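You operate a simulated robot arm through the tools that you are given. There is no shell and no other tool. Be economical: measure what you need, move in short steps, check, and stop when the job is done.

You run a simulated robot arm. Do the job below in one go: nothing can be reset, and whatever is moved stays where it is left.

## Task
Take the green brush from the top of the rear-end stand and leave it in the orange bin. Put the lug labelled "72" from the top of the rear-end stand on the top of the small parts bench and the lug labelled "74" on the mill end of the tube bench. Pull the upper right drawer open. The order is free. Set down upright: lug.
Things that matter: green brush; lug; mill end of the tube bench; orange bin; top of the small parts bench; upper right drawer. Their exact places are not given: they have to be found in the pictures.

The check looks at the end state, three seconds after you hand in, the way a careful person would. Anything else that was tipped, shoved, dropped, spilled or broken makes it a failure.

## Robot
A 6-joint arm with a two-finger parallel gripper on a trunk, on a base that drives. Base frame: it is fixed to the floor where the robot stands at the start and does not move with it; the origin is under the middle of the robot, x ahead of it, y to its left, z up. Units: cm, degrees, N and s.
With the tool pointing down near the work surface it reaches from about 30 to 70 cm from the robot's upright axis, wherever it stands. Its first joint turns from -166.0 to 166.0 degrees. Places, roughly: mill end of the tube bench [-50, 220, 90]; orange bin [-50, 225, 100]; top of the small parts bench [-10, -160, 80]; upper right drawer [-190, 600, 80]. Payload 4.1 kg.
The tool frame sits at the grasp point between the pads (the TCP): z along the fingers, y along the line on which they close. The tips reach 2.3 cm beyond it. The gripper opens to 9.4 cm. The fingers are 3.8 cm wide and 1 cm thick; the gripper's body (5.4 by 9.6 cm) begins 3.9 cm behind the TCP.
Orientation is that of the tool frame in the base frame, as [roll, pitch, yaw] about the fixed x, y, z axes, in that order (R = Rz(yaw) Ry(pitch) Rx(roll)). With the fingers straight down and closing along the base's y, the tool's x points along the base's -x, its y along +y and its z along -z.

## Interface
- The arm moves only by the tool play_rows. Its argument "commands" is a list of rows, each an object of numbers (a shift or turn left out is 0, a gripper value left out holds the last): "dx", "dy", "dz": the shift along the tool's x, y, z in cm; "rx", "ry", "rz": the turn, a rotation vector about the tool's x, y, z in degrees; "gripper": the closure, from 0 (fully open) to 1 (shut). In form: [{"dx": .., "dy": .., "dz": .., "rx": .., "ry": .., "rz": .., "gripper": ..}, ...]. A call has 1 to 20 rows; each row is the pose to reach, as a shift and turn from the pose commanded when the call began, along the tool's axes at that moment. Each row takes 0.2 s and may step no farther than 5 cm and 8.6 degrees from the row before; otherwise, or with a gripper value out of range, the whole call is refused. A pose out of reach is approached as far as the arm can. The call stops where the force on the tool passes 40 N (or 10 N more than at its start, if that is more) or the arm is blocked; 0.2 s more then pass. The fingers move at their own pace (about 4.5 cm/s each) and stop on an object; they squeeze with about 26 N. The grip force told is the motor's: it shows also when the fingers shut on nothing. Time passes only in rows, and 0.2 s behind the last, so rows that repeat a pose let the fingers close. It gives the time, the measured TCP pose, the force on the tool (base axes), the opening and the grip force at its end, in the units of the frame above (readings bear some noise), with the torque about the TCP (base axes, N m) and any sound that the robot's microphone picked up.
- Cameras (640 x 400 px; columns grow to the right, rows downward): "scene" is now at [1.7, 18.53, 145.87]; the picture's right is [0.22, -0.98, 0.00], its down [-0.70, -0.16, -0.69] and it looks along [0.68, 0.15, -0.72] (base axes); focal length 263 px, centre (320, 200). "wrist" rides on the gripper at [8.6, 1.6, -7.5] in the tool frame; the picture's right is [-0.18, 0.98, 0.00], its down [-0.58, -0.11, -0.81] and it looks along [-0.79, -0.15, 0.59] (tool axes); focal length 243 px, centre (320, 200).
- grab_frame(camera): a new picture of that camera. It takes no simulated time.
- slide_trunk(by): slides the trunk up (or, below 0, down) by that many cm; the arm and the scene camera ride with it, the base frame stays. It gives what a move gives, with no picture.
- roll_base(legs): drives the robot by 1 to 6 legs, each [ahead, turn to the left] in cm and degrees, along the robot's own axes; the way and the turn of a leg run together, so that a leg with both is an arc; at most 150 cm and 180 degrees a leg. The arm and the cameras ride along, it lands a little off, and it stops where it bumps. It gives what a move gives.
- aim_head(pan, tilt): turns the head with the scene camera to pan (to the left, within 155 degrees either way) and tilt (down, from -29 to 69), counted from straight ahead of the robot. It gives what a move gives.
- pixel_to_xyz(camera, pixels): for up to 12 pixels [column, row] of the newest picture of that camera ("zoom" is the newest enlarged one), the place [x, y, z] in the base frame of the surface seen there, good to about 0.3 cm. It takes no simulated time.
- zoom(camera, box): a new picture of the part [left, top, right, bottom] of that camera's present view, enlarged. It takes no simulated time.
- sign_off(): hands the job in; it is judged then, once.

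Keep the steps short. Do not move on a guess: measure, check each grasp and each placing, and mend mistakes. In all there are 110 turns and 98 pictures (those below and enlarged ones count). Leave the gripper open and the arm clear of the work at the hand-in unless told otherwise, and finish with a single line.

The tools are called after ">>>" as a command line: name --argument value ..., lists and objects as JSON in quotes. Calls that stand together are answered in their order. play_rows: Moves the arm, as the interface text tells. Its arguments: {"type":"object","properties":{"commands":{"type":"array","items":{"type":"object","properties":{"dx":{"type":"number"},"dy":{"type":"number"},"dz":{"type":"number"},"rx":{"type":"number"},"ry":{"type":"number"},"rz":{"type":"number"},"gripper":{"type":"number"}}}}},"required":["commands"]} The other tools are called the same way: slide_trunk (by) slides the trunk up or down; roll_base (legs) drives the base; aim_head (pan, tilt) turns the head that bears the scene camera; grab_frame (camera) takes a picture; pixel_to_xyz (camera, pixels) gives the place of the surface under pixels of a picture; zoom (camera, box) takes an enlarged picture of a part of a camera's view; sign_off () hands the job in.

At the start:

```text
clock: 0.0
tcp_pos: [32.4, 16.4, 112.44]
orientation: [-180.0, 0.0, -179.9]
force: [0.2, 0.3, 0.5]
ft_torque: [0.01, -0.03, 0.0]
gripper_width: 9.42
grip_force: 0.1
trunk travel left (down, up): [-42.5, 16.5]
robot x, y, heading: [-0.1, -0.21, 0.1]
head pan, tilt: [12.6, 46.1]
```

scene: 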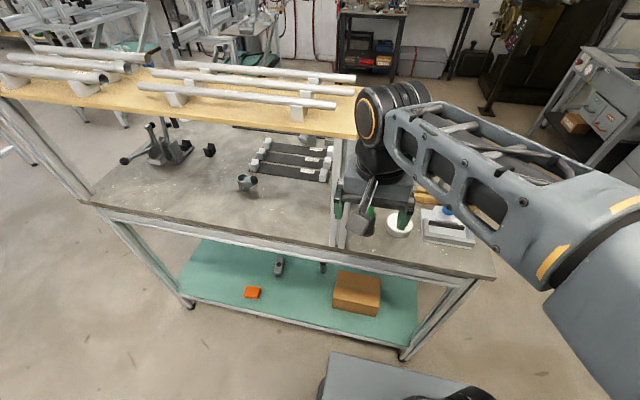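
wrist: 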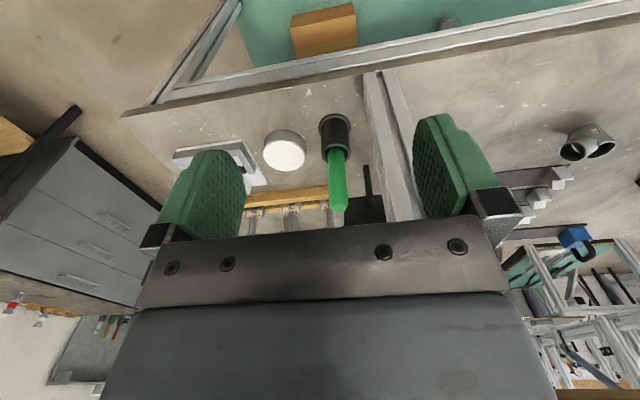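

I see a stand ahead with a green-handled brush between the fingers in the wrist view and tube lugs. I'll look closer at both views.

>>> zoom --camera "scene" --box '[100, 100, 500, 350]'

>>> zoom --camera "wrist" --box '[160, 60, 640, 260]'

```text
1.60 times, centred on (300, 225) of scene
```

zoom: 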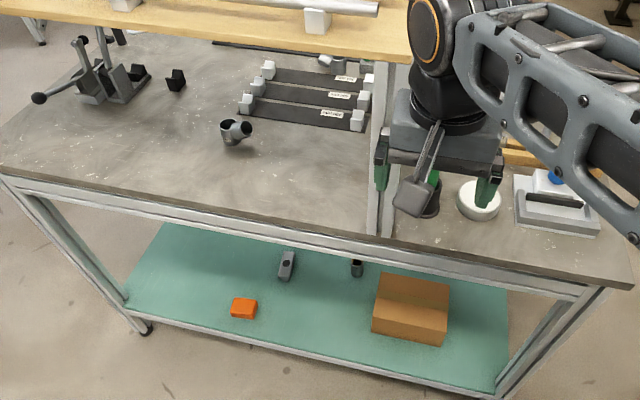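

```text
1.33 times, centred on (400, 160) of wrist
```

zoom: 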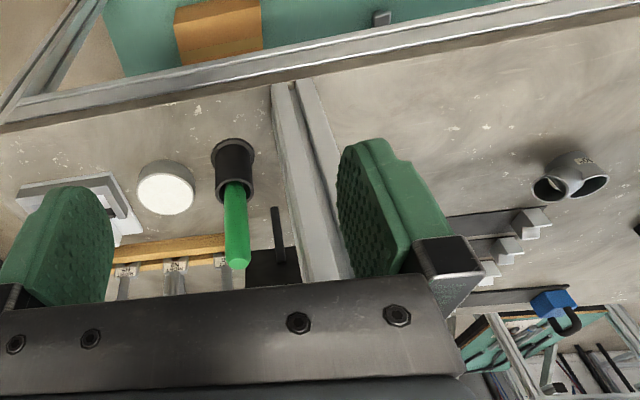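

Zooming tight on the lug and on the small labels.

>>> zoom --camera "wrist" --box '[540, 110, 640, 172]'

>>> zoom --camera "wrist" --box '[220, 100, 400, 240]'

>>> aim_head --pan 45 --tilt 25

>>> grab_frame --camera "scene"

```text
6.40 times, centred on (590, 141) of wrist
```

zoom: 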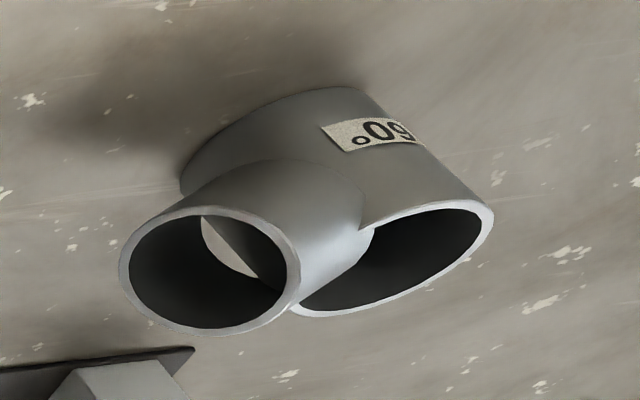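

```text
2.86 times, centred on (310, 170) of wrist
```

zoom: 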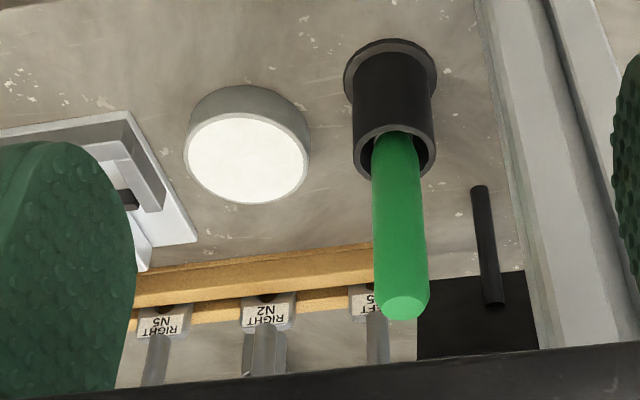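

```text
clock: 1.0
tcp_pos: [32.4, 16.43, 112.39]
orientation: [180.0, 0.0, 180.0]
force: [0.8, -0.3, -0.4]
ft_torque: [-0.02, 0.0, 0.03]
gripper_width: 9.4
grip_force: 0.1
trunk travel left (down, up): [-42.5, 16.5]
robot x, y, heading: [0.33, 0.04, 0.0]
head pan, tilt: [45.0, 25.0]
```

```text
91 pictures are left
```

scene: 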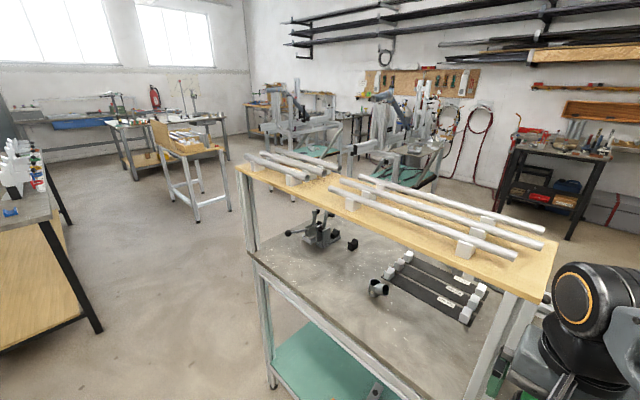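

The near lug reads "60°", so the wanted ones are elsewhere. I'll look all around.

>>> aim_head --pan 105 --tilt 20

>>> grab_frame --camera "scene"

>>> aim_head --pan -25 --tilt 30

>>> grab_frame --camera "scene"

>>> aim_head --pan -90 --tilt 25

>>> grab_frame --camera "scene"

>>> aim_head --pan 150 --tilt 20

>>> grab_frame --camera "scene"

```text
clock: 2.3
tcp_pos: [32.51, 16.41, 112.4]
orientation: [180.0, 0.1, 179.9]
force: [0.8, 0.0, -0.1]
ft_torque: [-0.02, -0.03, 0.0]
gripper_width: 9.4
grip_force: 0.1
trunk travel left (down, up): [-42.5, 16.5]
robot x, y, heading: [-0.37, 0.03, 0.1]
head pan, tilt: [105.0, 20.0]
```

```text
90 pictures are left
```

scene: 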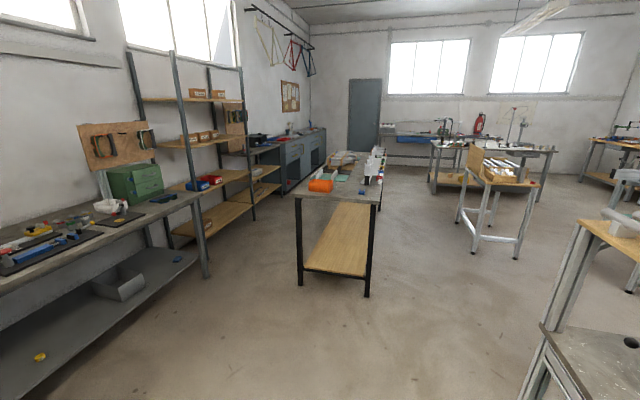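

```text
clock: 4.4
tcp_pos: [32.53, 16.48, 112.45]
orientation: [-180.0, 0.0, 180.0]
force: [0.7, 0.3, -0.2]
ft_torque: [-0.03, 0.0, 0.0]
gripper_width: 9.41
grip_force: 0.1
trunk travel left (down, up): [-42.5, 16.5]
robot x, y, heading: [-0.05, 0.21, 0.0]
head pan, tilt: [-25.0, 30.0]
```

```text
89 pictures are left
```

scene: 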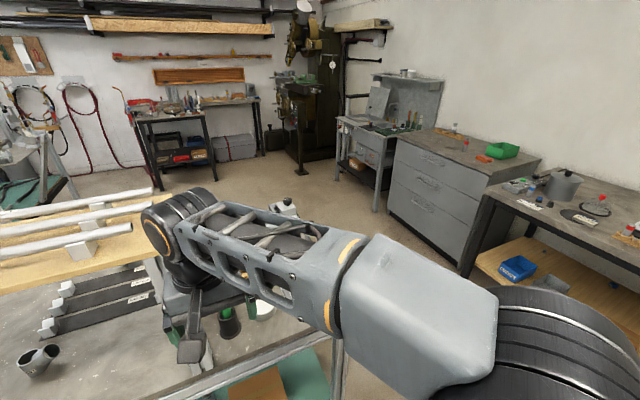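

```text
clock: 5.8
tcp_pos: [32.44, 16.43, 112.35]
orientation: [179.9, -0.1, 180.0]
force: [-0.9, 0.5, 0.3]
ft_torque: [0.01, 0.01, -0.01]
gripper_width: 9.38
grip_force: 0.1
trunk travel left (down, up): [-42.5, 16.5]
robot x, y, heading: [-0.01, 0.23, 0.1]
head pan, tilt: [-90.0, 25.0]
```

```text
88 pictures are left
```

scene: 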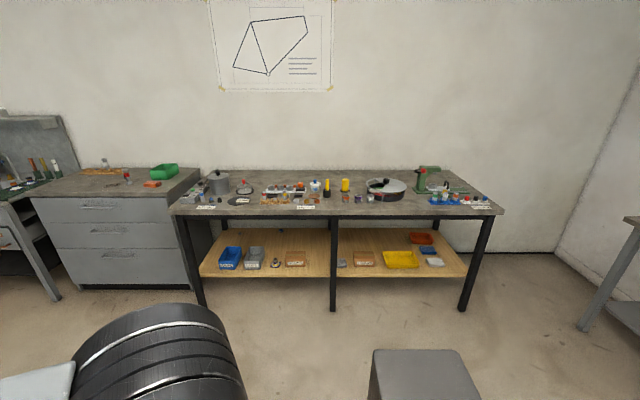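

```text
clock: 9.1
tcp_pos: [32.46, 16.49, 112.57]
orientation: [180.0, 0.1, 179.9]
force: [-0.2, -0.1, 0.5]
ft_torque: [0.02, 0.01, 0.02]
gripper_width: 9.38
grip_force: 0.2
trunk travel left (down, up): [-42.5, 16.5]
robot x, y, heading: [0.05, -0.16, 0.1]
head pan, tilt: [150.0, 20.0]
```

```text
87 pictures are left
```

scene: 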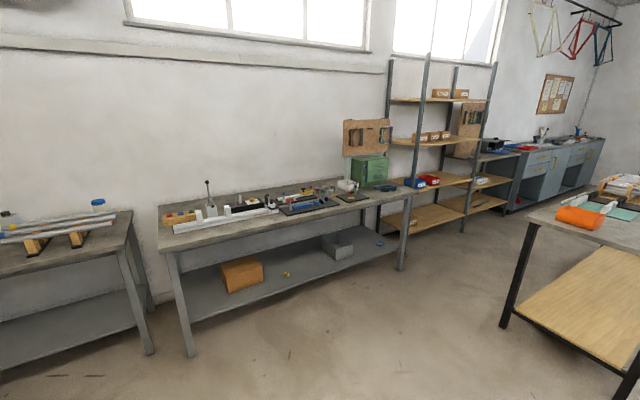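

The orange bin sits on the near end of the mid bench; the small parts bench is on the right. Now searching for the lugs 72/74 and checking the label by the strips.

>>> aim_head --pan 20 --tilt 48

>>> zoom --camera "scene" --box '[220, 80, 460, 230]'

>>> zoom --camera "wrist" --box '[480, 180, 640, 280]'

```text
clock: 11.2
tcp_pos: [32.45, 16.47, 112.41]
orientation: [180.0, 0.0, 179.9]
force: [0.3, 0.4, 0.2]
ft_torque: [0.03, 0.01, 0.0]
gripper_width: 9.39
grip_force: 0.3
trunk travel left (down, up): [-42.5, 16.5]
robot x, y, heading: [-0.04, 0.21, 0.1]
head pan, tilt: [20.0, 48.0]
```

```text
2.67 times, centred on (340, 155) of scene
```

zoom: 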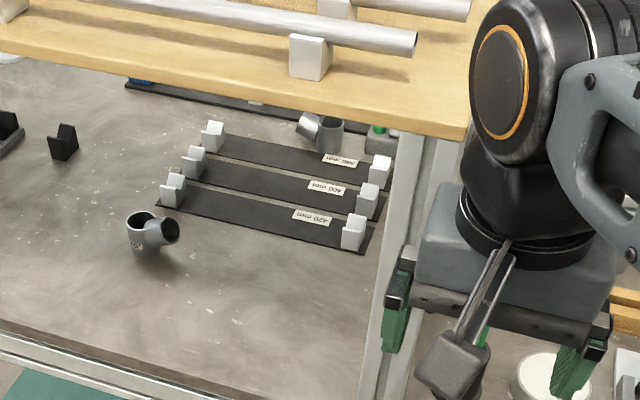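

```text
4.00 times, centred on (560, 230) of wrist
```

zoom: 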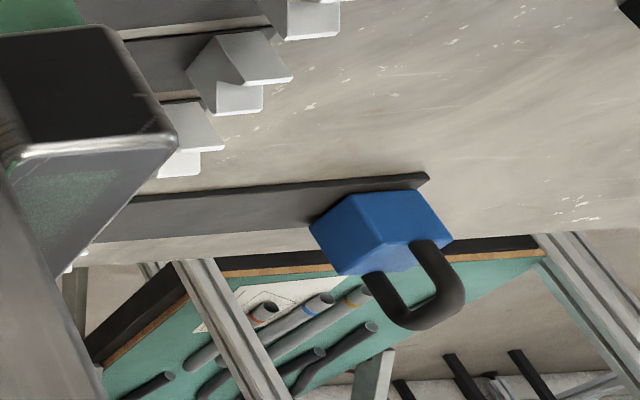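

A second lug shows at zoom (320,130), with something green at (380,140). Measuring.

>>> pixel_to_xyz --camera "zoom" --pixels '[[148, 235], [322, 135], [380, 135], [300, 340], [320, 20], [350, 230], [345, 300], [440, 370], [550, 370], [480, 330]]'

>>> zoom --camera "scene" --box '[310, 110, 374, 150]'

```text
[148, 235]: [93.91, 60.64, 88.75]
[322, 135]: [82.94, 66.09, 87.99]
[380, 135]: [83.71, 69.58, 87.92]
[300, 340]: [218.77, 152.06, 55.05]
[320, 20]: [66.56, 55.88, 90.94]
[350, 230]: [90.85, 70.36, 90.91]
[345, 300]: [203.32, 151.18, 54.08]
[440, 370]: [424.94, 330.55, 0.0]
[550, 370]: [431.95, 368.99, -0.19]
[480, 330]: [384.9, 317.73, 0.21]
```

```text
10.00 times, centred on (342, 130) of scene
```

zoom: 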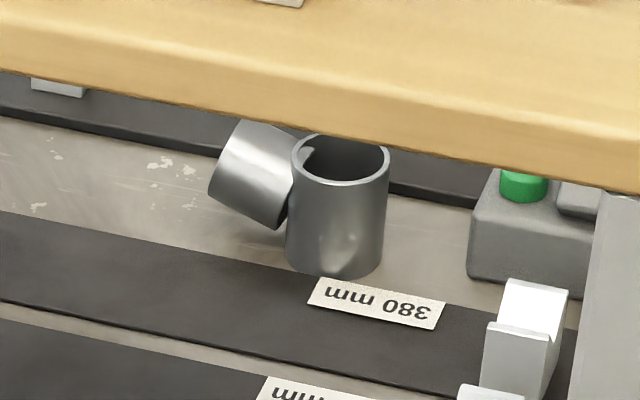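

>>> pixel_to_xyz --camera "zoom" --pixels '[[340, 230], [340, 150], [250, 180], [530, 240], [375, 300], [300, 120]]'

>>> pixel_to_xyz --camera "scene" --pixels '[[277, 172], [276, 162], [344, 96], [480, 170], [250, 210], [375, 200]]'

>>> grab_frame --camera "scene"

```text
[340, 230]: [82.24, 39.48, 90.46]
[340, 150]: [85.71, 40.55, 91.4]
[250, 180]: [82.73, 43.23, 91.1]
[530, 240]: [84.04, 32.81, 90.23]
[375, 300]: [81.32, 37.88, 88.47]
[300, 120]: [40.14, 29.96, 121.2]
```

```text
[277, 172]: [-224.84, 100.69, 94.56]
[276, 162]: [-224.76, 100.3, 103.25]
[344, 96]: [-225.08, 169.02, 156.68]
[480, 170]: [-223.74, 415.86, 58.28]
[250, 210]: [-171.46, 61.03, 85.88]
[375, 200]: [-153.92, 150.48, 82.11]
```

```text
83 pictures are left
```

scene: 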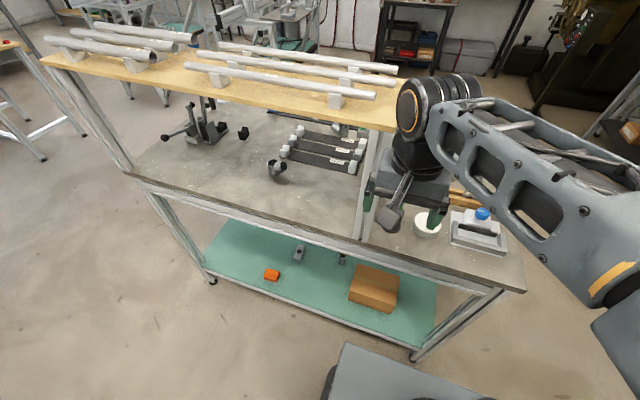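

>>> pixel_to_xyz --camera "scene" --pixels '[[128, 175], [360, 240], [522, 290], [277, 170], [426, 225], [480, 235], [205, 130], [50, 60], [400, 125], [225, 60], [330, 45], [270, 272]]'

>>> pixel_to_xyz --camera "wrist" --pixels '[[334, 120], [338, 155], [340, 200], [284, 150], [590, 141], [372, 180], [290, 195], [225, 160], [580, 237]]'

```text
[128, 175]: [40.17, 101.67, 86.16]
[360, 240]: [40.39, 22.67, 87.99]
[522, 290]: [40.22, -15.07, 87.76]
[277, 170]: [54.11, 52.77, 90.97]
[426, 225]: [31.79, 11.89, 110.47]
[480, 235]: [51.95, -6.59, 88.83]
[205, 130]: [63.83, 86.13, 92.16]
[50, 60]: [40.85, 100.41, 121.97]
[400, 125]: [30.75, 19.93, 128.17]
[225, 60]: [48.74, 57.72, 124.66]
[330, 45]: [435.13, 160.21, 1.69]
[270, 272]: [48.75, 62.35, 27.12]
```

```text
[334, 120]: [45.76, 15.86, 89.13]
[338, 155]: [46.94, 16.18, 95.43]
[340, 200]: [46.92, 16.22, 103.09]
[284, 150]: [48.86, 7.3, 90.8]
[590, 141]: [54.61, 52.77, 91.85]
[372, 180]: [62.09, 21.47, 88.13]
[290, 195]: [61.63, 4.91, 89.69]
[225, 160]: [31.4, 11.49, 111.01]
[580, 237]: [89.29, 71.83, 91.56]
```

Raise the trunk fully to look over and behind the shelf.

>>> slide_trunk --by 16

>>> grab_frame --camera "scene"

>>> grab_frame --camera "wrist"

```text
clock: 13.1
tcp_pos: [32.56, 16.38, 128.52]
orientation: [179.9, 0.0, 180.0]
force: [0.1, 0.2, 0.1]
ft_torque: [0.01, -0.02, 0.01]
gripper_width: 9.4
grip_force: 0.0
trunk travel left (down, up): [-58.5, 0.5]
robot x, y, heading: [-0.31, -0.06, 0.2]
head pan, tilt: [20.0, 48.0]
```

```text
82 pictures are left
```

scene: 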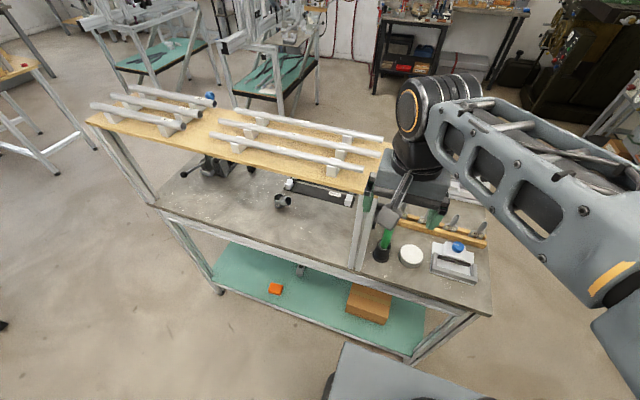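

```text
81 pictures are left
```

wrist: 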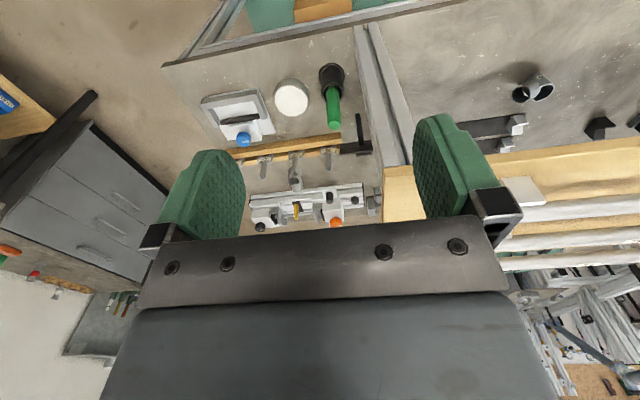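

Brush is visible in wrist view at (333,105). Measuring it, the post and shelf edge before grasping.

>>> pixel_to_xyz --camera "wrist" --pixels '[[333, 120], [332, 95], [332, 72], [362, 80], [385, 150], [390, 200], [405, 170], [291, 100], [353, 135], [343, 148], [357, 40], [410, 100]]'

>>> zoom --camera "wrist" --box '[180, 30, 436, 190]'

>>> pixel_to_xyz --camera "scene" --pixels '[[381, 257], [387, 238], [360, 190], [385, 150], [330, 188], [100, 120]]'

```text
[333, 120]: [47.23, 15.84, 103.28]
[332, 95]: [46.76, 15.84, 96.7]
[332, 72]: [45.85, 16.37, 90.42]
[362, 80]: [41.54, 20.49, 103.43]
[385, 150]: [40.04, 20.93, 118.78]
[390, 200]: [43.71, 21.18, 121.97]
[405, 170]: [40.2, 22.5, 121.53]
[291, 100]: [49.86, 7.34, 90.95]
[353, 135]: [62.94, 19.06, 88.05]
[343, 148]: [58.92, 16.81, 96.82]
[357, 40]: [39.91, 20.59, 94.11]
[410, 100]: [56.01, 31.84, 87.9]
```

```text
2.50 times, centred on (308, 110) of wrist
```

zoom: 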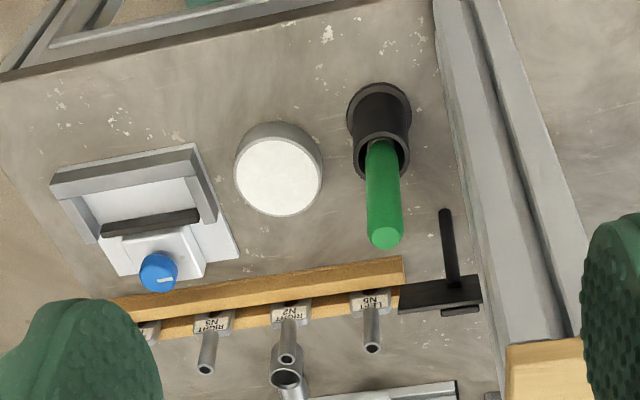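

```text
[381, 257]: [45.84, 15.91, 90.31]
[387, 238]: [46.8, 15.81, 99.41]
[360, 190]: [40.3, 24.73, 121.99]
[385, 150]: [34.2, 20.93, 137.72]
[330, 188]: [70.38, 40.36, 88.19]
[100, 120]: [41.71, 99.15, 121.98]
```

The handle stands at about (47,16), top z≈104; the post/shelf begin at y≈20.5. I'll turn the gripper to close along x and shift away from the shelf.

>>> play_rows --commands '[{"rz": -8.2, "dy": -1}, {"rz": -16.4, "dy": -2}, {"rz": -24.6, "dy": -3}, {"rz": -32.8, "dy": -4}, {"rz": -41, "dy": -5}, {"rz": -49.2, "dy": -6}, {"rz": -57.4, "dy": -6}, {"rz": -65.6, "dy": -6}, {"rz": -73.8, "dy": -6}, {"rz": -82, "dy": -6}, {"rz": -90, "dy": -6}]'

>>> play_rows --commands '[{"ry": -7.5}, {"ry": -15}, {"ry": -22.5}, {"ry": -30}]'

>>> grab_frame --camera "scene"

```text
clock: 15.5
tcp_pos: [32.48, 10.52, 128.43]
orientation: [-180.0, 0.0, -89.8]
force: [0.0, -0.4, -0.2]
ft_torque: [-0.05, 0.01, -0.01]
gripper_width: 9.39
grip_force: 0.1
trunk travel left (down, up): [-58.5, 0.5]
robot x, y, heading: [-0.13, -0.18, 0.1]
head pan, tilt: [20.0, 48.0]
```

```text
clock: 16.5
tcp_pos: [32.44, 10.41, 128.34]
orientation: [180.0, 30.1, -90.0]
force: [0.1, -0.8, 1.0]
ft_torque: [0.03, -0.02, 0.01]
gripper_width: 9.42
grip_force: 0.2
trunk travel left (down, up): [-58.5, 0.5]
robot x, y, heading: [-0.11, 0.03, 0.1]
head pan, tilt: [20.0, 48.0]
```

```text
79 pictures are left
```

scene: 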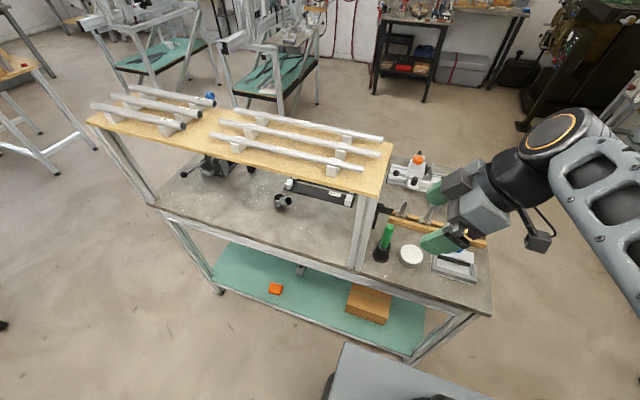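

Zoom on the brush to centre precisely.

>>> zoom --camera "scene" --box '[348, 210, 428, 270]'

>>> pixel_to_xyz --camera "zoom" --pixels '[[320, 120], [305, 200], [345, 122], [270, 320], [330, 260], [260, 350], [350, 130], [290, 200]]'

```text
6.67 times, centred on (388, 240) of scene
```

zoom: 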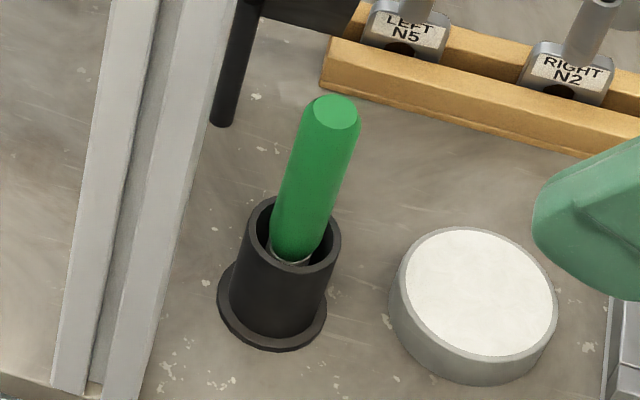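

```text
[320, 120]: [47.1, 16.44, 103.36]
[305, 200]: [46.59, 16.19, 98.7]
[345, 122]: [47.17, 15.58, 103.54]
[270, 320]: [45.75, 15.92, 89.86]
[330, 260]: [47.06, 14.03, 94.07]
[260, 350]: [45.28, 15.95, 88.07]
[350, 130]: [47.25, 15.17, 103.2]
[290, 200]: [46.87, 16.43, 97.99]
```

Move to pre-grasp 15 cm back along the approach, then check.

>>> play_rows --commands '[{"dx": 1.5, "dy": -2.5, "dz": 1.9}, {"dx": 3, "dy": -5, "dz": 3.8}, {"dx": 4.5, "dy": -7.6, "dz": 5.8}, {"dx": 6, "dy": -10.1, "dz": 7.7}, {"dx": 7.5, "dy": -12.6, "dz": 9.6}, {"dx": 9, "dy": -15.16, "dz": 11.56}]'

>>> grab_frame --camera "wrist"

>>> grab_frame --camera "scene"

```text
clock: 17.9
tcp_pos: [47.64, 8.42, 114.03]
orientation: [-180.0, 30.0, -90.0]
force: [0.4, 0.1, 0.2]
ft_torque: [0.02, 0.01, -0.03]
gripper_width: 9.4
grip_force: 0.1
trunk travel left (down, up): [-58.5, 0.5]
robot x, y, heading: [-0.26, 0.13, -0.0]
head pan, tilt: [20.0, 48.0]
```

```text
77 pictures are left
```

wrist: 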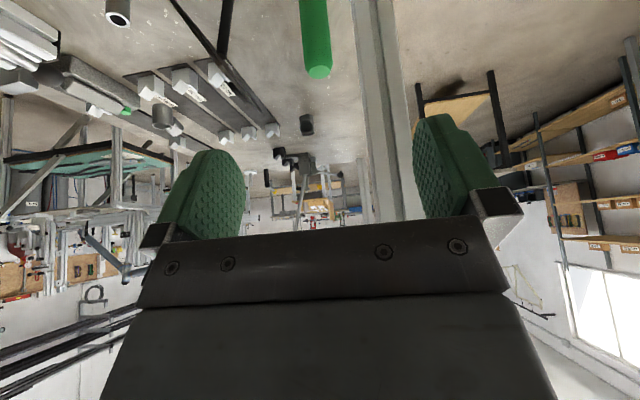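

```text
76 pictures are left
```

scene: 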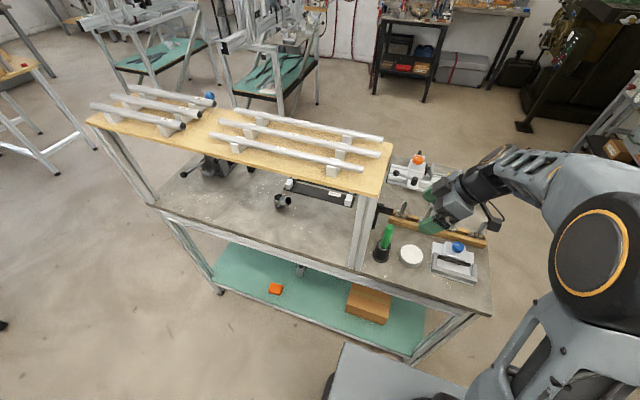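

Brush is centred between fingers. Partly close and advance along the approach.

>>> play_rows --commands '[{"dz": 3, "gripper": 0.4}, {"dz": 6}, {"dz": 9}, {"dz": 12}, {"dz": 14}, {"dz": 15}]'

>>> zoom --camera "scene" --box '[330, 180, 490, 280]'

```text
clock: 19.3
tcp_pos: [47.53, 16.16, 101.04]
orientation: [-180.0, 30.0, -89.9]
force: [0.3, 0.2, 0.6]
ft_torque: [0.01, -0.01, 0.02]
gripper_width: 5.63
grip_force: 0.1
trunk travel left (down, up): [-58.5, 0.5]
robot x, y, heading: [0.38, 0.27, 0.1]
head pan, tilt: [20.0, 48.0]
```

```text
4.00 times, centred on (410, 230) of scene
```

zoom: 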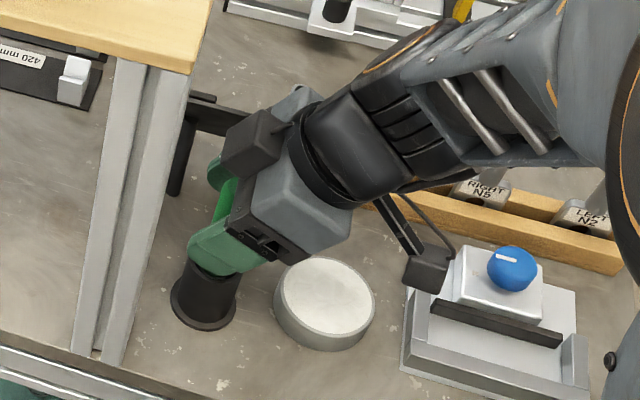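

The handle is between the pads. Close.

>>> play_rows --commands '[{"gripper": 1}, {}, {}, {}, {}, {}]'

>>> play_rows --commands '[{"dx": -1, "dz": -1.73}, {"dx": -2.5, "dz": -4.33}, {"dx": -4.5, "dz": -7.8}, {"dx": -6.5, "dz": -11.3}, {"dx": -8.5, "dz": -14.7}]'

>>> grab_frame --camera "scene"

```text
clock: 20.7
tcp_pos: [47.6, 16.05, 101.0]
orientation: [179.9, 30.0, -90.0]
force: [0.4, 0.6, 0.3]
ft_torque: [0.0, 0.0, 0.03]
gripper_width: 2.33
grip_force: 26.0
trunk travel left (down, up): [-58.5, 0.5]
robot x, y, heading: [-0.09, 0.01, 0.0]
head pan, tilt: [20.0, 48.0]
```

```text
clock: 21.9
tcp_pos: [47.49, 15.82, 118.16]
orientation: [180.0, 29.9, -90.1]
force: [0.4, 0.6, -0.5]
ft_torque: [0.01, 0.01, -0.01]
gripper_width: 2.3
grip_force: 26.2
trunk travel left (down, up): [-58.5, 0.5]
robot x, y, heading: [-0.07, -0.14, -0.3]
head pan, tilt: [20.0, 48.0]
```

```text
74 pictures are left
```

scene: 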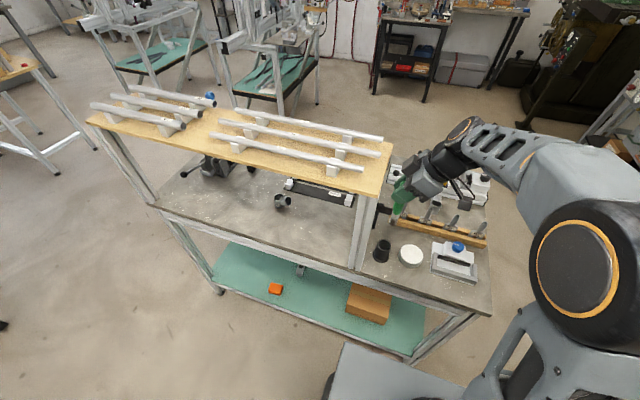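

Brush held, cup stays. Retract away from the stand and lift.

>>> play_rows --commands '[{"dx": 0.2, "dy": 3, "dz": -2.7}, {"dx": 0.4, "dy": 6, "dz": -5.4}, {"dx": 0.6, "dy": 9, "dz": -8}, {"dx": 0.8, "dy": 12, "dz": -10.6}, {"dx": 0.9, "dy": 15, "dz": -13}, {"dx": 0.93, "dy": 17, "dz": -14.4}]'

>>> aim_head --pan 103 --tilt 30

>>> grab_frame --camera "scene"

>>> zoom --camera "scene" --box '[260, 60, 420, 160]'

```text
clock: 23.3
tcp_pos: [30.71, 7.8, 130.07]
orientation: [179.9, 29.9, -90.0]
force: [0.1, -0.1, -1.0]
ft_torque: [-0.01, 0.03, -0.02]
gripper_width: 2.3
grip_force: 25.9
trunk travel left (down, up): [-58.5, 0.5]
robot x, y, heading: [-0.36, 0.06, 0.2]
head pan, tilt: [20.0, 48.0]
```

```text
clock: 24.9
tcp_pos: [30.7, 7.9, 130.04]
orientation: [180.0, 30.0, -89.9]
force: [0.5, 0.2, -1.6]
ft_torque: [0.01, 0.0, 0.02]
gripper_width: 2.32
grip_force: 26.0
trunk travel left (down, up): [-58.5, 0.5]
robot x, y, heading: [0.15, -0.06, 0.3]
head pan, tilt: [103.0, 30.0]
```

```text
73 pictures are left
```

scene: 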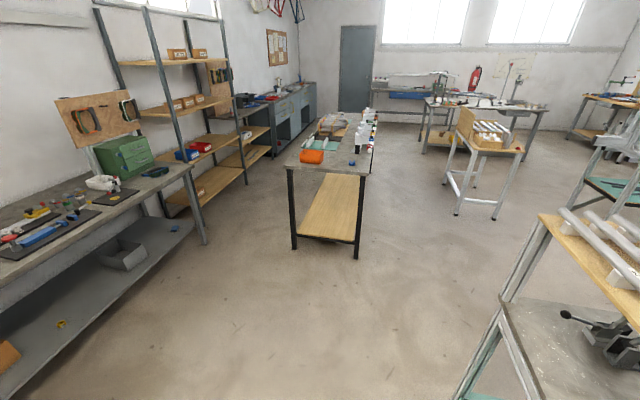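

```text
4.00 times, centred on (340, 110) of scene
```

zoom: 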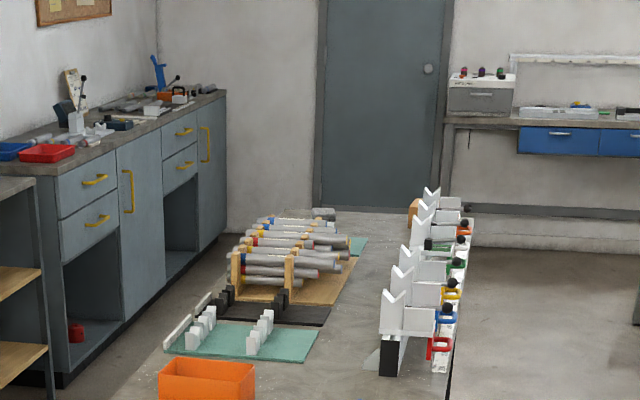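

Measuring bin, table, and drawer handles.

>>> pixel_to_xyz --camera "zoom" --pixels '[[200, 395], [170, 362], [245, 365], [100, 180], [95, 222], [185, 130], [182, 165], [205, 145], [220, 92], [400, 340], [60, 180], [170, 130]]'

>>> pixel_to_xyz --camera "scene" --pixels '[[290, 167], [363, 173], [311, 156], [340, 162], [375, 130], [310, 135], [354, 163], [293, 248], [357, 257], [205, 242], [180, 168]]'

>>> zoom --camera "scene" --box '[280, 110, 400, 185]'

```text
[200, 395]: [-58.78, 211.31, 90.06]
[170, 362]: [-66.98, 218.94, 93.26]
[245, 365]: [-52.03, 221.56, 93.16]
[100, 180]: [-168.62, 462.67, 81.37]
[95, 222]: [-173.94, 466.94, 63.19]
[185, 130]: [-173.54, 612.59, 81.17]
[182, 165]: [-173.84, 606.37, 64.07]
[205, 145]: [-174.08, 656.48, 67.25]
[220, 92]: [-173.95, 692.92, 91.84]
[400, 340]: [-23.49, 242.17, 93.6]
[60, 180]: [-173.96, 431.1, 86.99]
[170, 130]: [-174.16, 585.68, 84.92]
```

```text
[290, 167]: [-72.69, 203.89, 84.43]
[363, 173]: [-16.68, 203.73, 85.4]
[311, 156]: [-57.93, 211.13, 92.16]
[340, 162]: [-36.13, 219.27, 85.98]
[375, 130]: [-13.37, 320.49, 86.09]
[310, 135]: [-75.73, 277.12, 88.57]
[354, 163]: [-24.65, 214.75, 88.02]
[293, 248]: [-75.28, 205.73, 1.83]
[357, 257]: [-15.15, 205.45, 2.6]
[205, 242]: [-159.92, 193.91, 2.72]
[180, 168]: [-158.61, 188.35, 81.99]
```

```text
5.33 times, centred on (340, 148) of scene
```

zoom: 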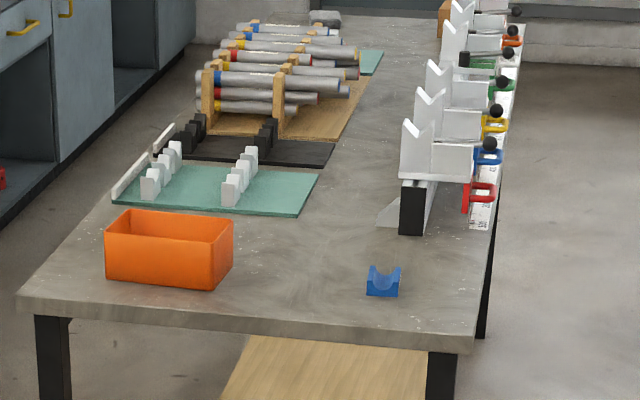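

Table edge y≈203, orange bin about x −67..−51, y 211..221, rim z≈94. Back off, turn and drive to in front of it.

>>> roll_base --legs '[[-30, 0], [0, 99.6], [100, 0], [60, 0], [0, -9.6]]'

>>> aim_head --pan 0 --tilt 45

>>> grab_frame --camera "scene"

```text
clock: 39.6
tcp_pos: [-65.42, 189.18, 130.13]
orientation: [180.0, 30.0, -0.1]
force: [0.0, -0.3, -0.9]
ft_torque: [0.02, -0.02, 0.05]
gripper_width: 2.29
grip_force: 26.1
trunk travel left (down, up): [-58.5, 0.5]
robot x, y, heading: [-57.62, 158.41, 89.9]
head pan, tilt: [103.0, 30.0]
```

```text
clock: 41.4
tcp_pos: [-65.47, 189.18, 130.09]
orientation: [180.0, 30.0, 0.1]
force: [-0.2, 0.1, -0.3]
ft_torque: [0.02, 0.0, 0.01]
gripper_width: 2.33
grip_force: 25.8
trunk travel left (down, up): [-58.5, 0.5]
robot x, y, heading: [-57.5, 158.69, 90.2]
head pan, tilt: [0.0, 45.0]
```

```text
70 pictures are left
```

scene: 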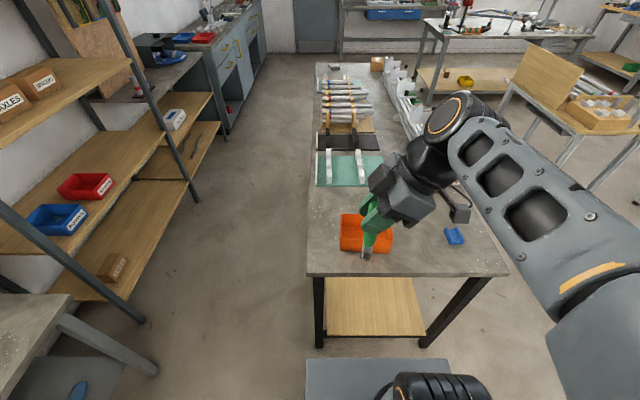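

>>> zoom --camera "scene" --box '[320, 180, 432, 270]'

>>> pixel_to_xyz --camera "scene" --pixels '[[342, 216], [356, 214], [391, 250], [342, 250], [350, 230], [385, 242], [366, 258], [390, 238]]'

```text
4.44 times, centred on (376, 225) of scene
```

zoom: 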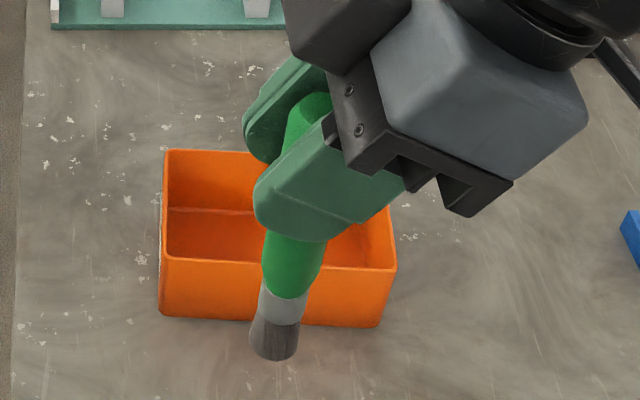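

```text
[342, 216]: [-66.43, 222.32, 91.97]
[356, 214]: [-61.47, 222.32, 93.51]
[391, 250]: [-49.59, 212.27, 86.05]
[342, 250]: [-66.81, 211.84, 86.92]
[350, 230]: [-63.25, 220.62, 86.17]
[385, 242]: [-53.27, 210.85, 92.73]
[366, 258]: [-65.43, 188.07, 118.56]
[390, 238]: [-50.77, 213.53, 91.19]
```

Bin interior ≈15.5×10.5 cm; brush about 15 cm long, tip 12 cm below TCP. I'll lower the trunk and tilt the brush so it lies down along the bin.

>>> slide_trunk --by -14

>>> play_rows --commands '[{"ry": 7.5}, {"ry": 15}, {"ry": 22.5}, {"ry": 30}, {"ry": 37.5}, {"ry": 45}, {"ry": 52.5}, {"ry": 60}]'

>>> grab_frame --camera "scene"

```text
clock: 43.1
tcp_pos: [-65.41, 189.18, 116.01]
orientation: [-180.0, 30.0, 0.0]
force: [-0.6, -0.3, 1.0]
ft_torque: [0.01, 0.0, 0.04]
gripper_width: 2.29
grip_force: 25.6
trunk travel left (down, up): [-44.5, 14.5]
robot x, y, heading: [-57.77, 158.31, 89.9]
head pan, tilt: [0.0, 45.0]
```

```text
clock: 44.9
tcp_pos: [-65.51, 189.21, 116.19]
orientation: [-179.9, -30.1, 0.0]
force: [0.8, 0.0, -0.6]
ft_torque: [0.0, 0.01, 0.03]
gripper_width: 2.32
grip_force: 25.8
trunk travel left (down, up): [-44.5, 14.5]
robot x, y, heading: [-57.34, 158.53, 90.1]
head pan, tilt: [0.0, 45.0]
```

```text
68 pictures are left
```

scene: 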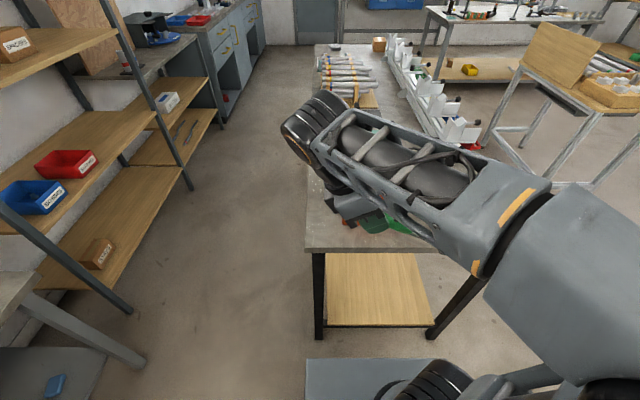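

Now move over the bin with a 20° yaw to align with its diagonal.

>>> play_rows --commands '[{"dx": -0.4, "dy": -4, "dz": 1.5, "rx": 3.3, "rz": -5.8}, {"dx": -0.9, "dy": -8, "dz": 3.1, "rx": 6.6, "rz": -11.5}, {"dx": -1.4, "dy": -12, "dz": 4.9, "rx": 10, "rz": -17.3}, {"dx": -1.9, "dy": -16, "dz": 6.7, "rx": 10, "rz": -17.3}, {"dx": -2.4, "dy": -20, "dz": 8.5, "rx": 10, "rz": -17.3}, {"dx": -2.9, "dy": -24, "dz": 10.4, "rx": 10, "rz": -17.3}, {"dx": -3.3, "dy": -26.3, "dz": 11.9, "rx": 10, "rz": -17.3}]'

>>> grab_frame --camera "scene"

>>> grab_frame --camera "wrist"

```text
clock: 46.5
tcp_pos: [-62.46, 215.51, 104.23]
orientation: [180.0, -30.0, 20.0]
force: [0.3, -0.3, -1.0]
ft_torque: [0.0, 0.03, 0.01]
gripper_width: 2.31
grip_force: 26.2
trunk travel left (down, up): [-44.5, 14.5]
robot x, y, heading: [-57.45, 158.19, 90.1]
head pan, tilt: [0.0, 45.0]
```

```text
67 pictures are left
```

scene: 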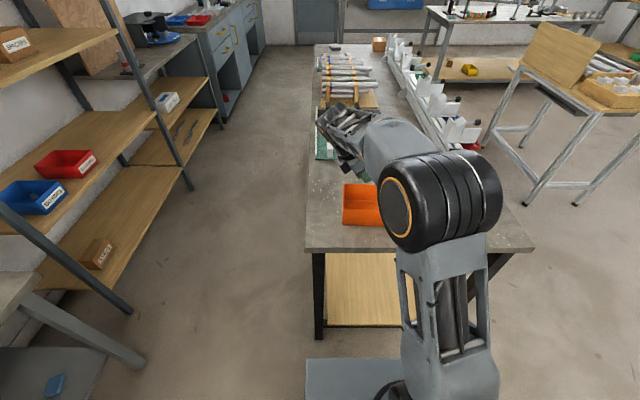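

```text
66 pictures are left
```

wrist: 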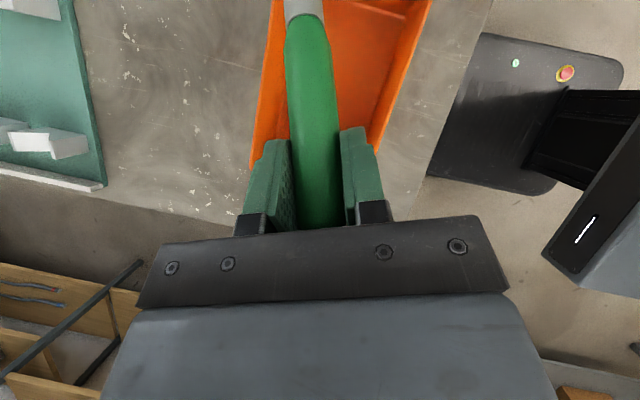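

>>> pixel_to_xyz --camera "wrist" --pixels '[[305, 15], [275, 20], [258, 150], [425, 10], [380, 150], [350, 40], [315, 110], [428, 3]]'

```text
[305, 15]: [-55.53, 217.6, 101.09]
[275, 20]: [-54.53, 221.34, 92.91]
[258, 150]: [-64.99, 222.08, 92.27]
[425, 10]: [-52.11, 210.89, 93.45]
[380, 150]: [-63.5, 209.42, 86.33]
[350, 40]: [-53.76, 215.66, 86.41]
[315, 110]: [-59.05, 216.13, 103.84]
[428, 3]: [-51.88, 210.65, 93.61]
```

Alignment fine; lower 9.5 cm into the bin.

>>> play_rows --commands '[{"dx": -1.5, "dz": 2.6}, {"dx": -3, "dz": 5.2}, {"dx": -4, "dz": 6.93}, {"dx": -4.75, "dz": 8.23}]'

>>> grab_frame --camera "wrist"

```text
clock: 47.5
tcp_pos: [-62.38, 215.38, 94.64]
orientation: [-180.0, -30.0, 20.0]
force: [0.2, -0.4, -0.9]
ft_torque: [0.0, 0.03, 0.03]
gripper_width: 2.28
grip_force: 26.3
trunk travel left (down, up): [-44.5, 14.5]
robot x, y, heading: [-57.6, 158.77, 89.8]
head pan, tilt: [0.0, 45.0]
```

```text
65 pictures are left
```

wrist: 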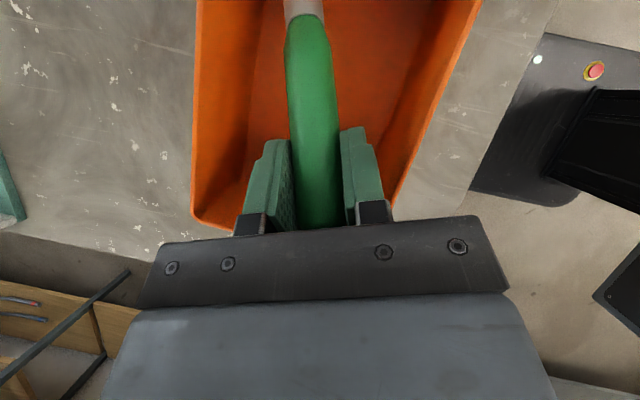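

Lower 1 cm more, then open partially.

>>> play_rows --commands '[{"dx": -0.5, "dz": 0.87}, {"dx": -0.5, "dz": 0.87, "gripper": 0.55}, {"dx": -0.5, "dz": 0.87}, {"dx": -0.5, "dz": 0.87}, {"dx": -0.5, "dz": 0.87}]'

>>> play_rows --commands '[{"dx": 1.5, "dz": -2.6}, {"dx": 3, "dz": -5.2}, {"dx": 5, "dz": -8.7}, {"dx": 7, "dz": -12.1}, {"dx": 9, "dz": -15.6}]'

>>> grab_frame --camera "wrist"

```text
clock: 48.7
tcp_pos: [-62.38, 215.49, 93.76]
orientation: [-180.0, -30.0, 19.9]
force: [0.7, 0.6, 0.4]
ft_torque: [-0.02, 0.01, -0.01]
gripper_width: 4.24
grip_force: 0.1
trunk travel left (down, up): [-44.5, 14.5]
robot x, y, heading: [-58.1, 158.56, 90.1]
head pan, tilt: [0.0, 45.0]
```

```text
clock: 49.9
tcp_pos: [-62.48, 215.59, 111.63]
orientation: [-179.9, -30.0, 19.8]
force: [-0.1, 0.0, 0.0]
ft_torque: [-0.01, 0.0, 0.01]
gripper_width: 4.25
grip_force: 0.0
trunk travel left (down, up): [-44.5, 14.5]
robot x, y, heading: [-57.79, 158.4, 90.1]
head pan, tilt: [0.0, 45.0]
```

```text
64 pictures are left
```

wrist: 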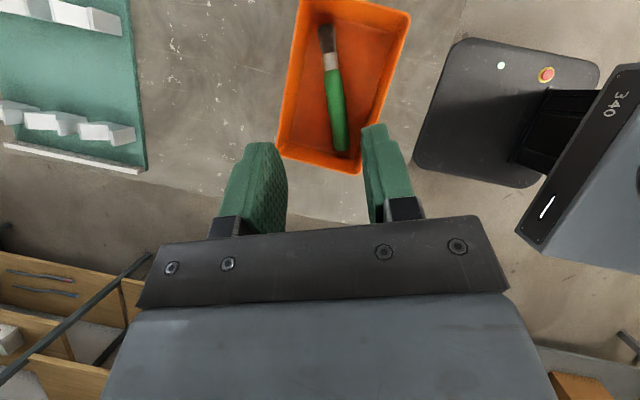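

Brush lies in the bin. Next retract and straighten the arm, then go to the drawer.

>>> play_rows --commands '[{"dx": -0.4, "dy": 3.9, "dz": -2.2, "ry": -5, "gripper": 0.3}, {"dx": -0.8, "dy": 7.8, "dz": -4.3, "ry": -10}, {"dx": -1.2, "dy": 11.7, "dz": -6.5, "ry": -15}, {"dx": -1.6, "dy": 15.6, "dz": -8.6, "ry": -20}, {"dx": -2, "dy": 19.5, "dz": -10.8, "ry": -25}, {"dx": -2.4, "dy": 23.5, "dz": -12.9, "ry": -30}]'

>>> aim_head --pan 30 --tilt 35

>>> grab_frame --camera "scene"

>>> pixel_to_xyz --camera "scene" --pixels '[[320, 390], [200, 390], [280, 300], [220, 250], [330, 200], [360, 130], [150, 330], [420, 110], [440, 90]]'

```text
clock: 51.3
tcp_pos: [-62.25, 190.41, 121.75]
orientation: [-179.9, 0.1, 20.1]
force: [0.3, -0.2, -0.7]
ft_torque: [0.03, 0.02, 0.0]
gripper_width: 6.57
grip_force: 0.1
trunk travel left (down, up): [-44.5, 14.5]
robot x, y, heading: [-57.45, 158.23, 90.1]
head pan, tilt: [0.0, 45.0]
```

```text
clock: 52.2
tcp_pos: [-62.2, 190.62, 121.69]
orientation: [180.0, 0.0, 20.0]
force: [0.8, -0.5, 0.6]
ft_torque: [-0.01, 0.02, 0.02]
gripper_width: 6.59
grip_force: 0.0
trunk travel left (down, up): [-44.5, 14.5]
robot x, y, heading: [-57.37, 158.66, 90.1]
head pan, tilt: [30.0, 35.0]
```

```text
63 pictures are left
```

scene: 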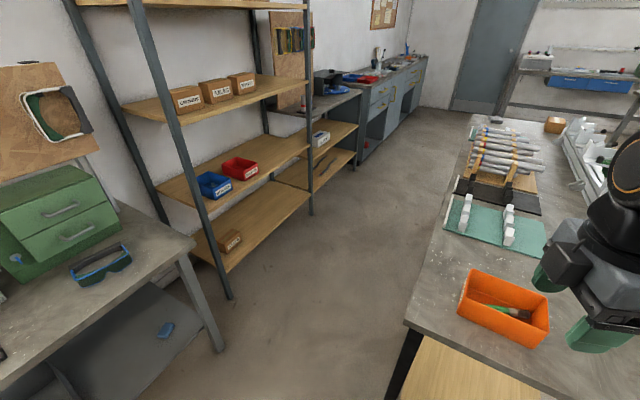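

```text
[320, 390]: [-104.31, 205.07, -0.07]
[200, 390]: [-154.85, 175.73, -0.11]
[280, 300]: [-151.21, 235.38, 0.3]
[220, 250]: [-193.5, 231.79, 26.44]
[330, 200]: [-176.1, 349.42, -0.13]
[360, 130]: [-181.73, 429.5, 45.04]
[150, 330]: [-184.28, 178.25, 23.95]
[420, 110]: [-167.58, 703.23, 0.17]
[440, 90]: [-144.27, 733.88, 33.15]
```

Corridor centre is x≈−117. Drive there and up it, in two stages.

>>> roll_base --legs '[[-15, 0], [0, 90], [60, 0], [0, -90], [150, 0], [150, 0]]'

>>> grab_frame --camera "scene"

>>> zoom --camera "scene" --box '[200, 60, 440, 210]'

```text
clock: 78.1
tcp_pos: [-127.79, 469.53, 121.66]
orientation: [179.9, -0.1, 21.3]
force: [-0.4, -0.1, -0.1]
ft_torque: [-0.01, 0.0, -0.01]
gripper_width: 6.56
grip_force: 0.1
trunk travel left (down, up): [-44.5, 14.5]
robot x, y, heading: [-122.32, 437.78, 91.4]
head pan, tilt: [30.0, 35.0]
```

```text
62 pictures are left
```

scene: 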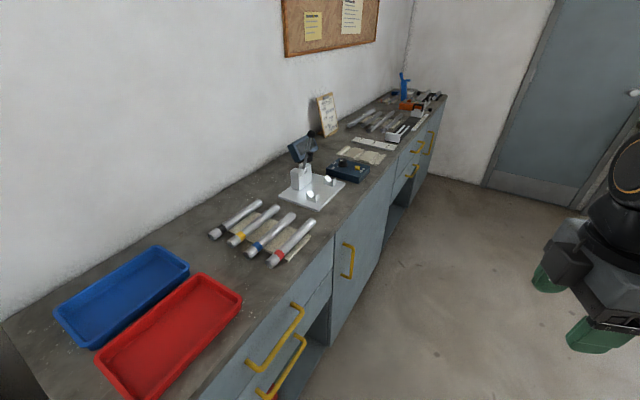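

```text
2.67 times, centred on (320, 135) of scene
```

zoom: 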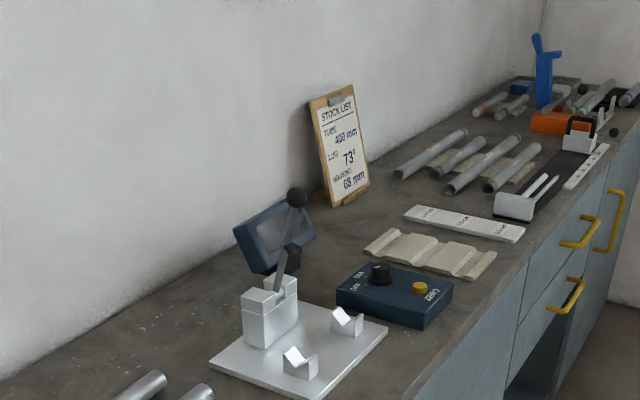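

Continue to alongside the upper right drawer (handle y≈612) and face it.

>>> roll_base --legs '[[0, -4], [120, 0], [52, 0], [0, 92.5]]'

>>> aim_head --pan 0 --tilt 55

>>> grab_frame --camera "scene"

>>> grab_frame --camera "wrist"

```text
clock: 91.2
tcp_pos: [-147.42, 605.07, 121.69]
orientation: [-180.0, 0.0, 110.7]
force: [-1.0, 0.2, -0.8]
ft_torque: [0.01, -0.02, -0.01]
gripper_width: 6.58
grip_force: 0.1
trunk travel left (down, up): [-44.5, 14.5]
robot x, y, heading: [-115.41, 610.43, -179.3]
head pan, tilt: [30.0, 35.0]
```

```text
clock: 92.2
tcp_pos: [-147.47, 605.07, 121.65]
orientation: [-180.0, 0.1, 110.8]
force: [0.6, -0.7, -0.6]
ft_torque: [0.03, -0.03, 0.01]
gripper_width: 6.58
grip_force: 0.0
trunk travel left (down, up): [-44.5, 14.5]
robot x, y, heading: [-115.79, 610.11, -179.4]
head pan, tilt: [0.0, 55.0]
```

```text
60 pictures are left
```

scene: 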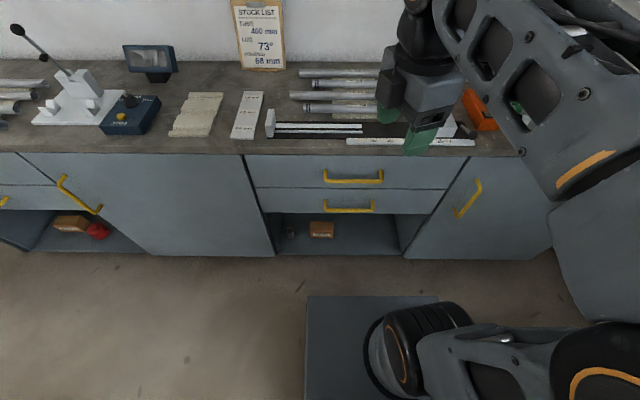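

```text
59 pictures are left
```

wrist: 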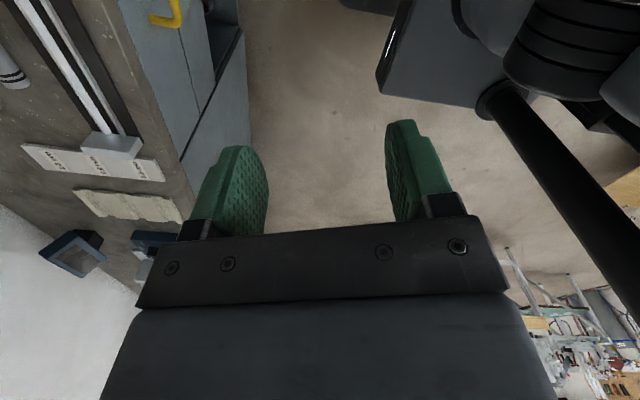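

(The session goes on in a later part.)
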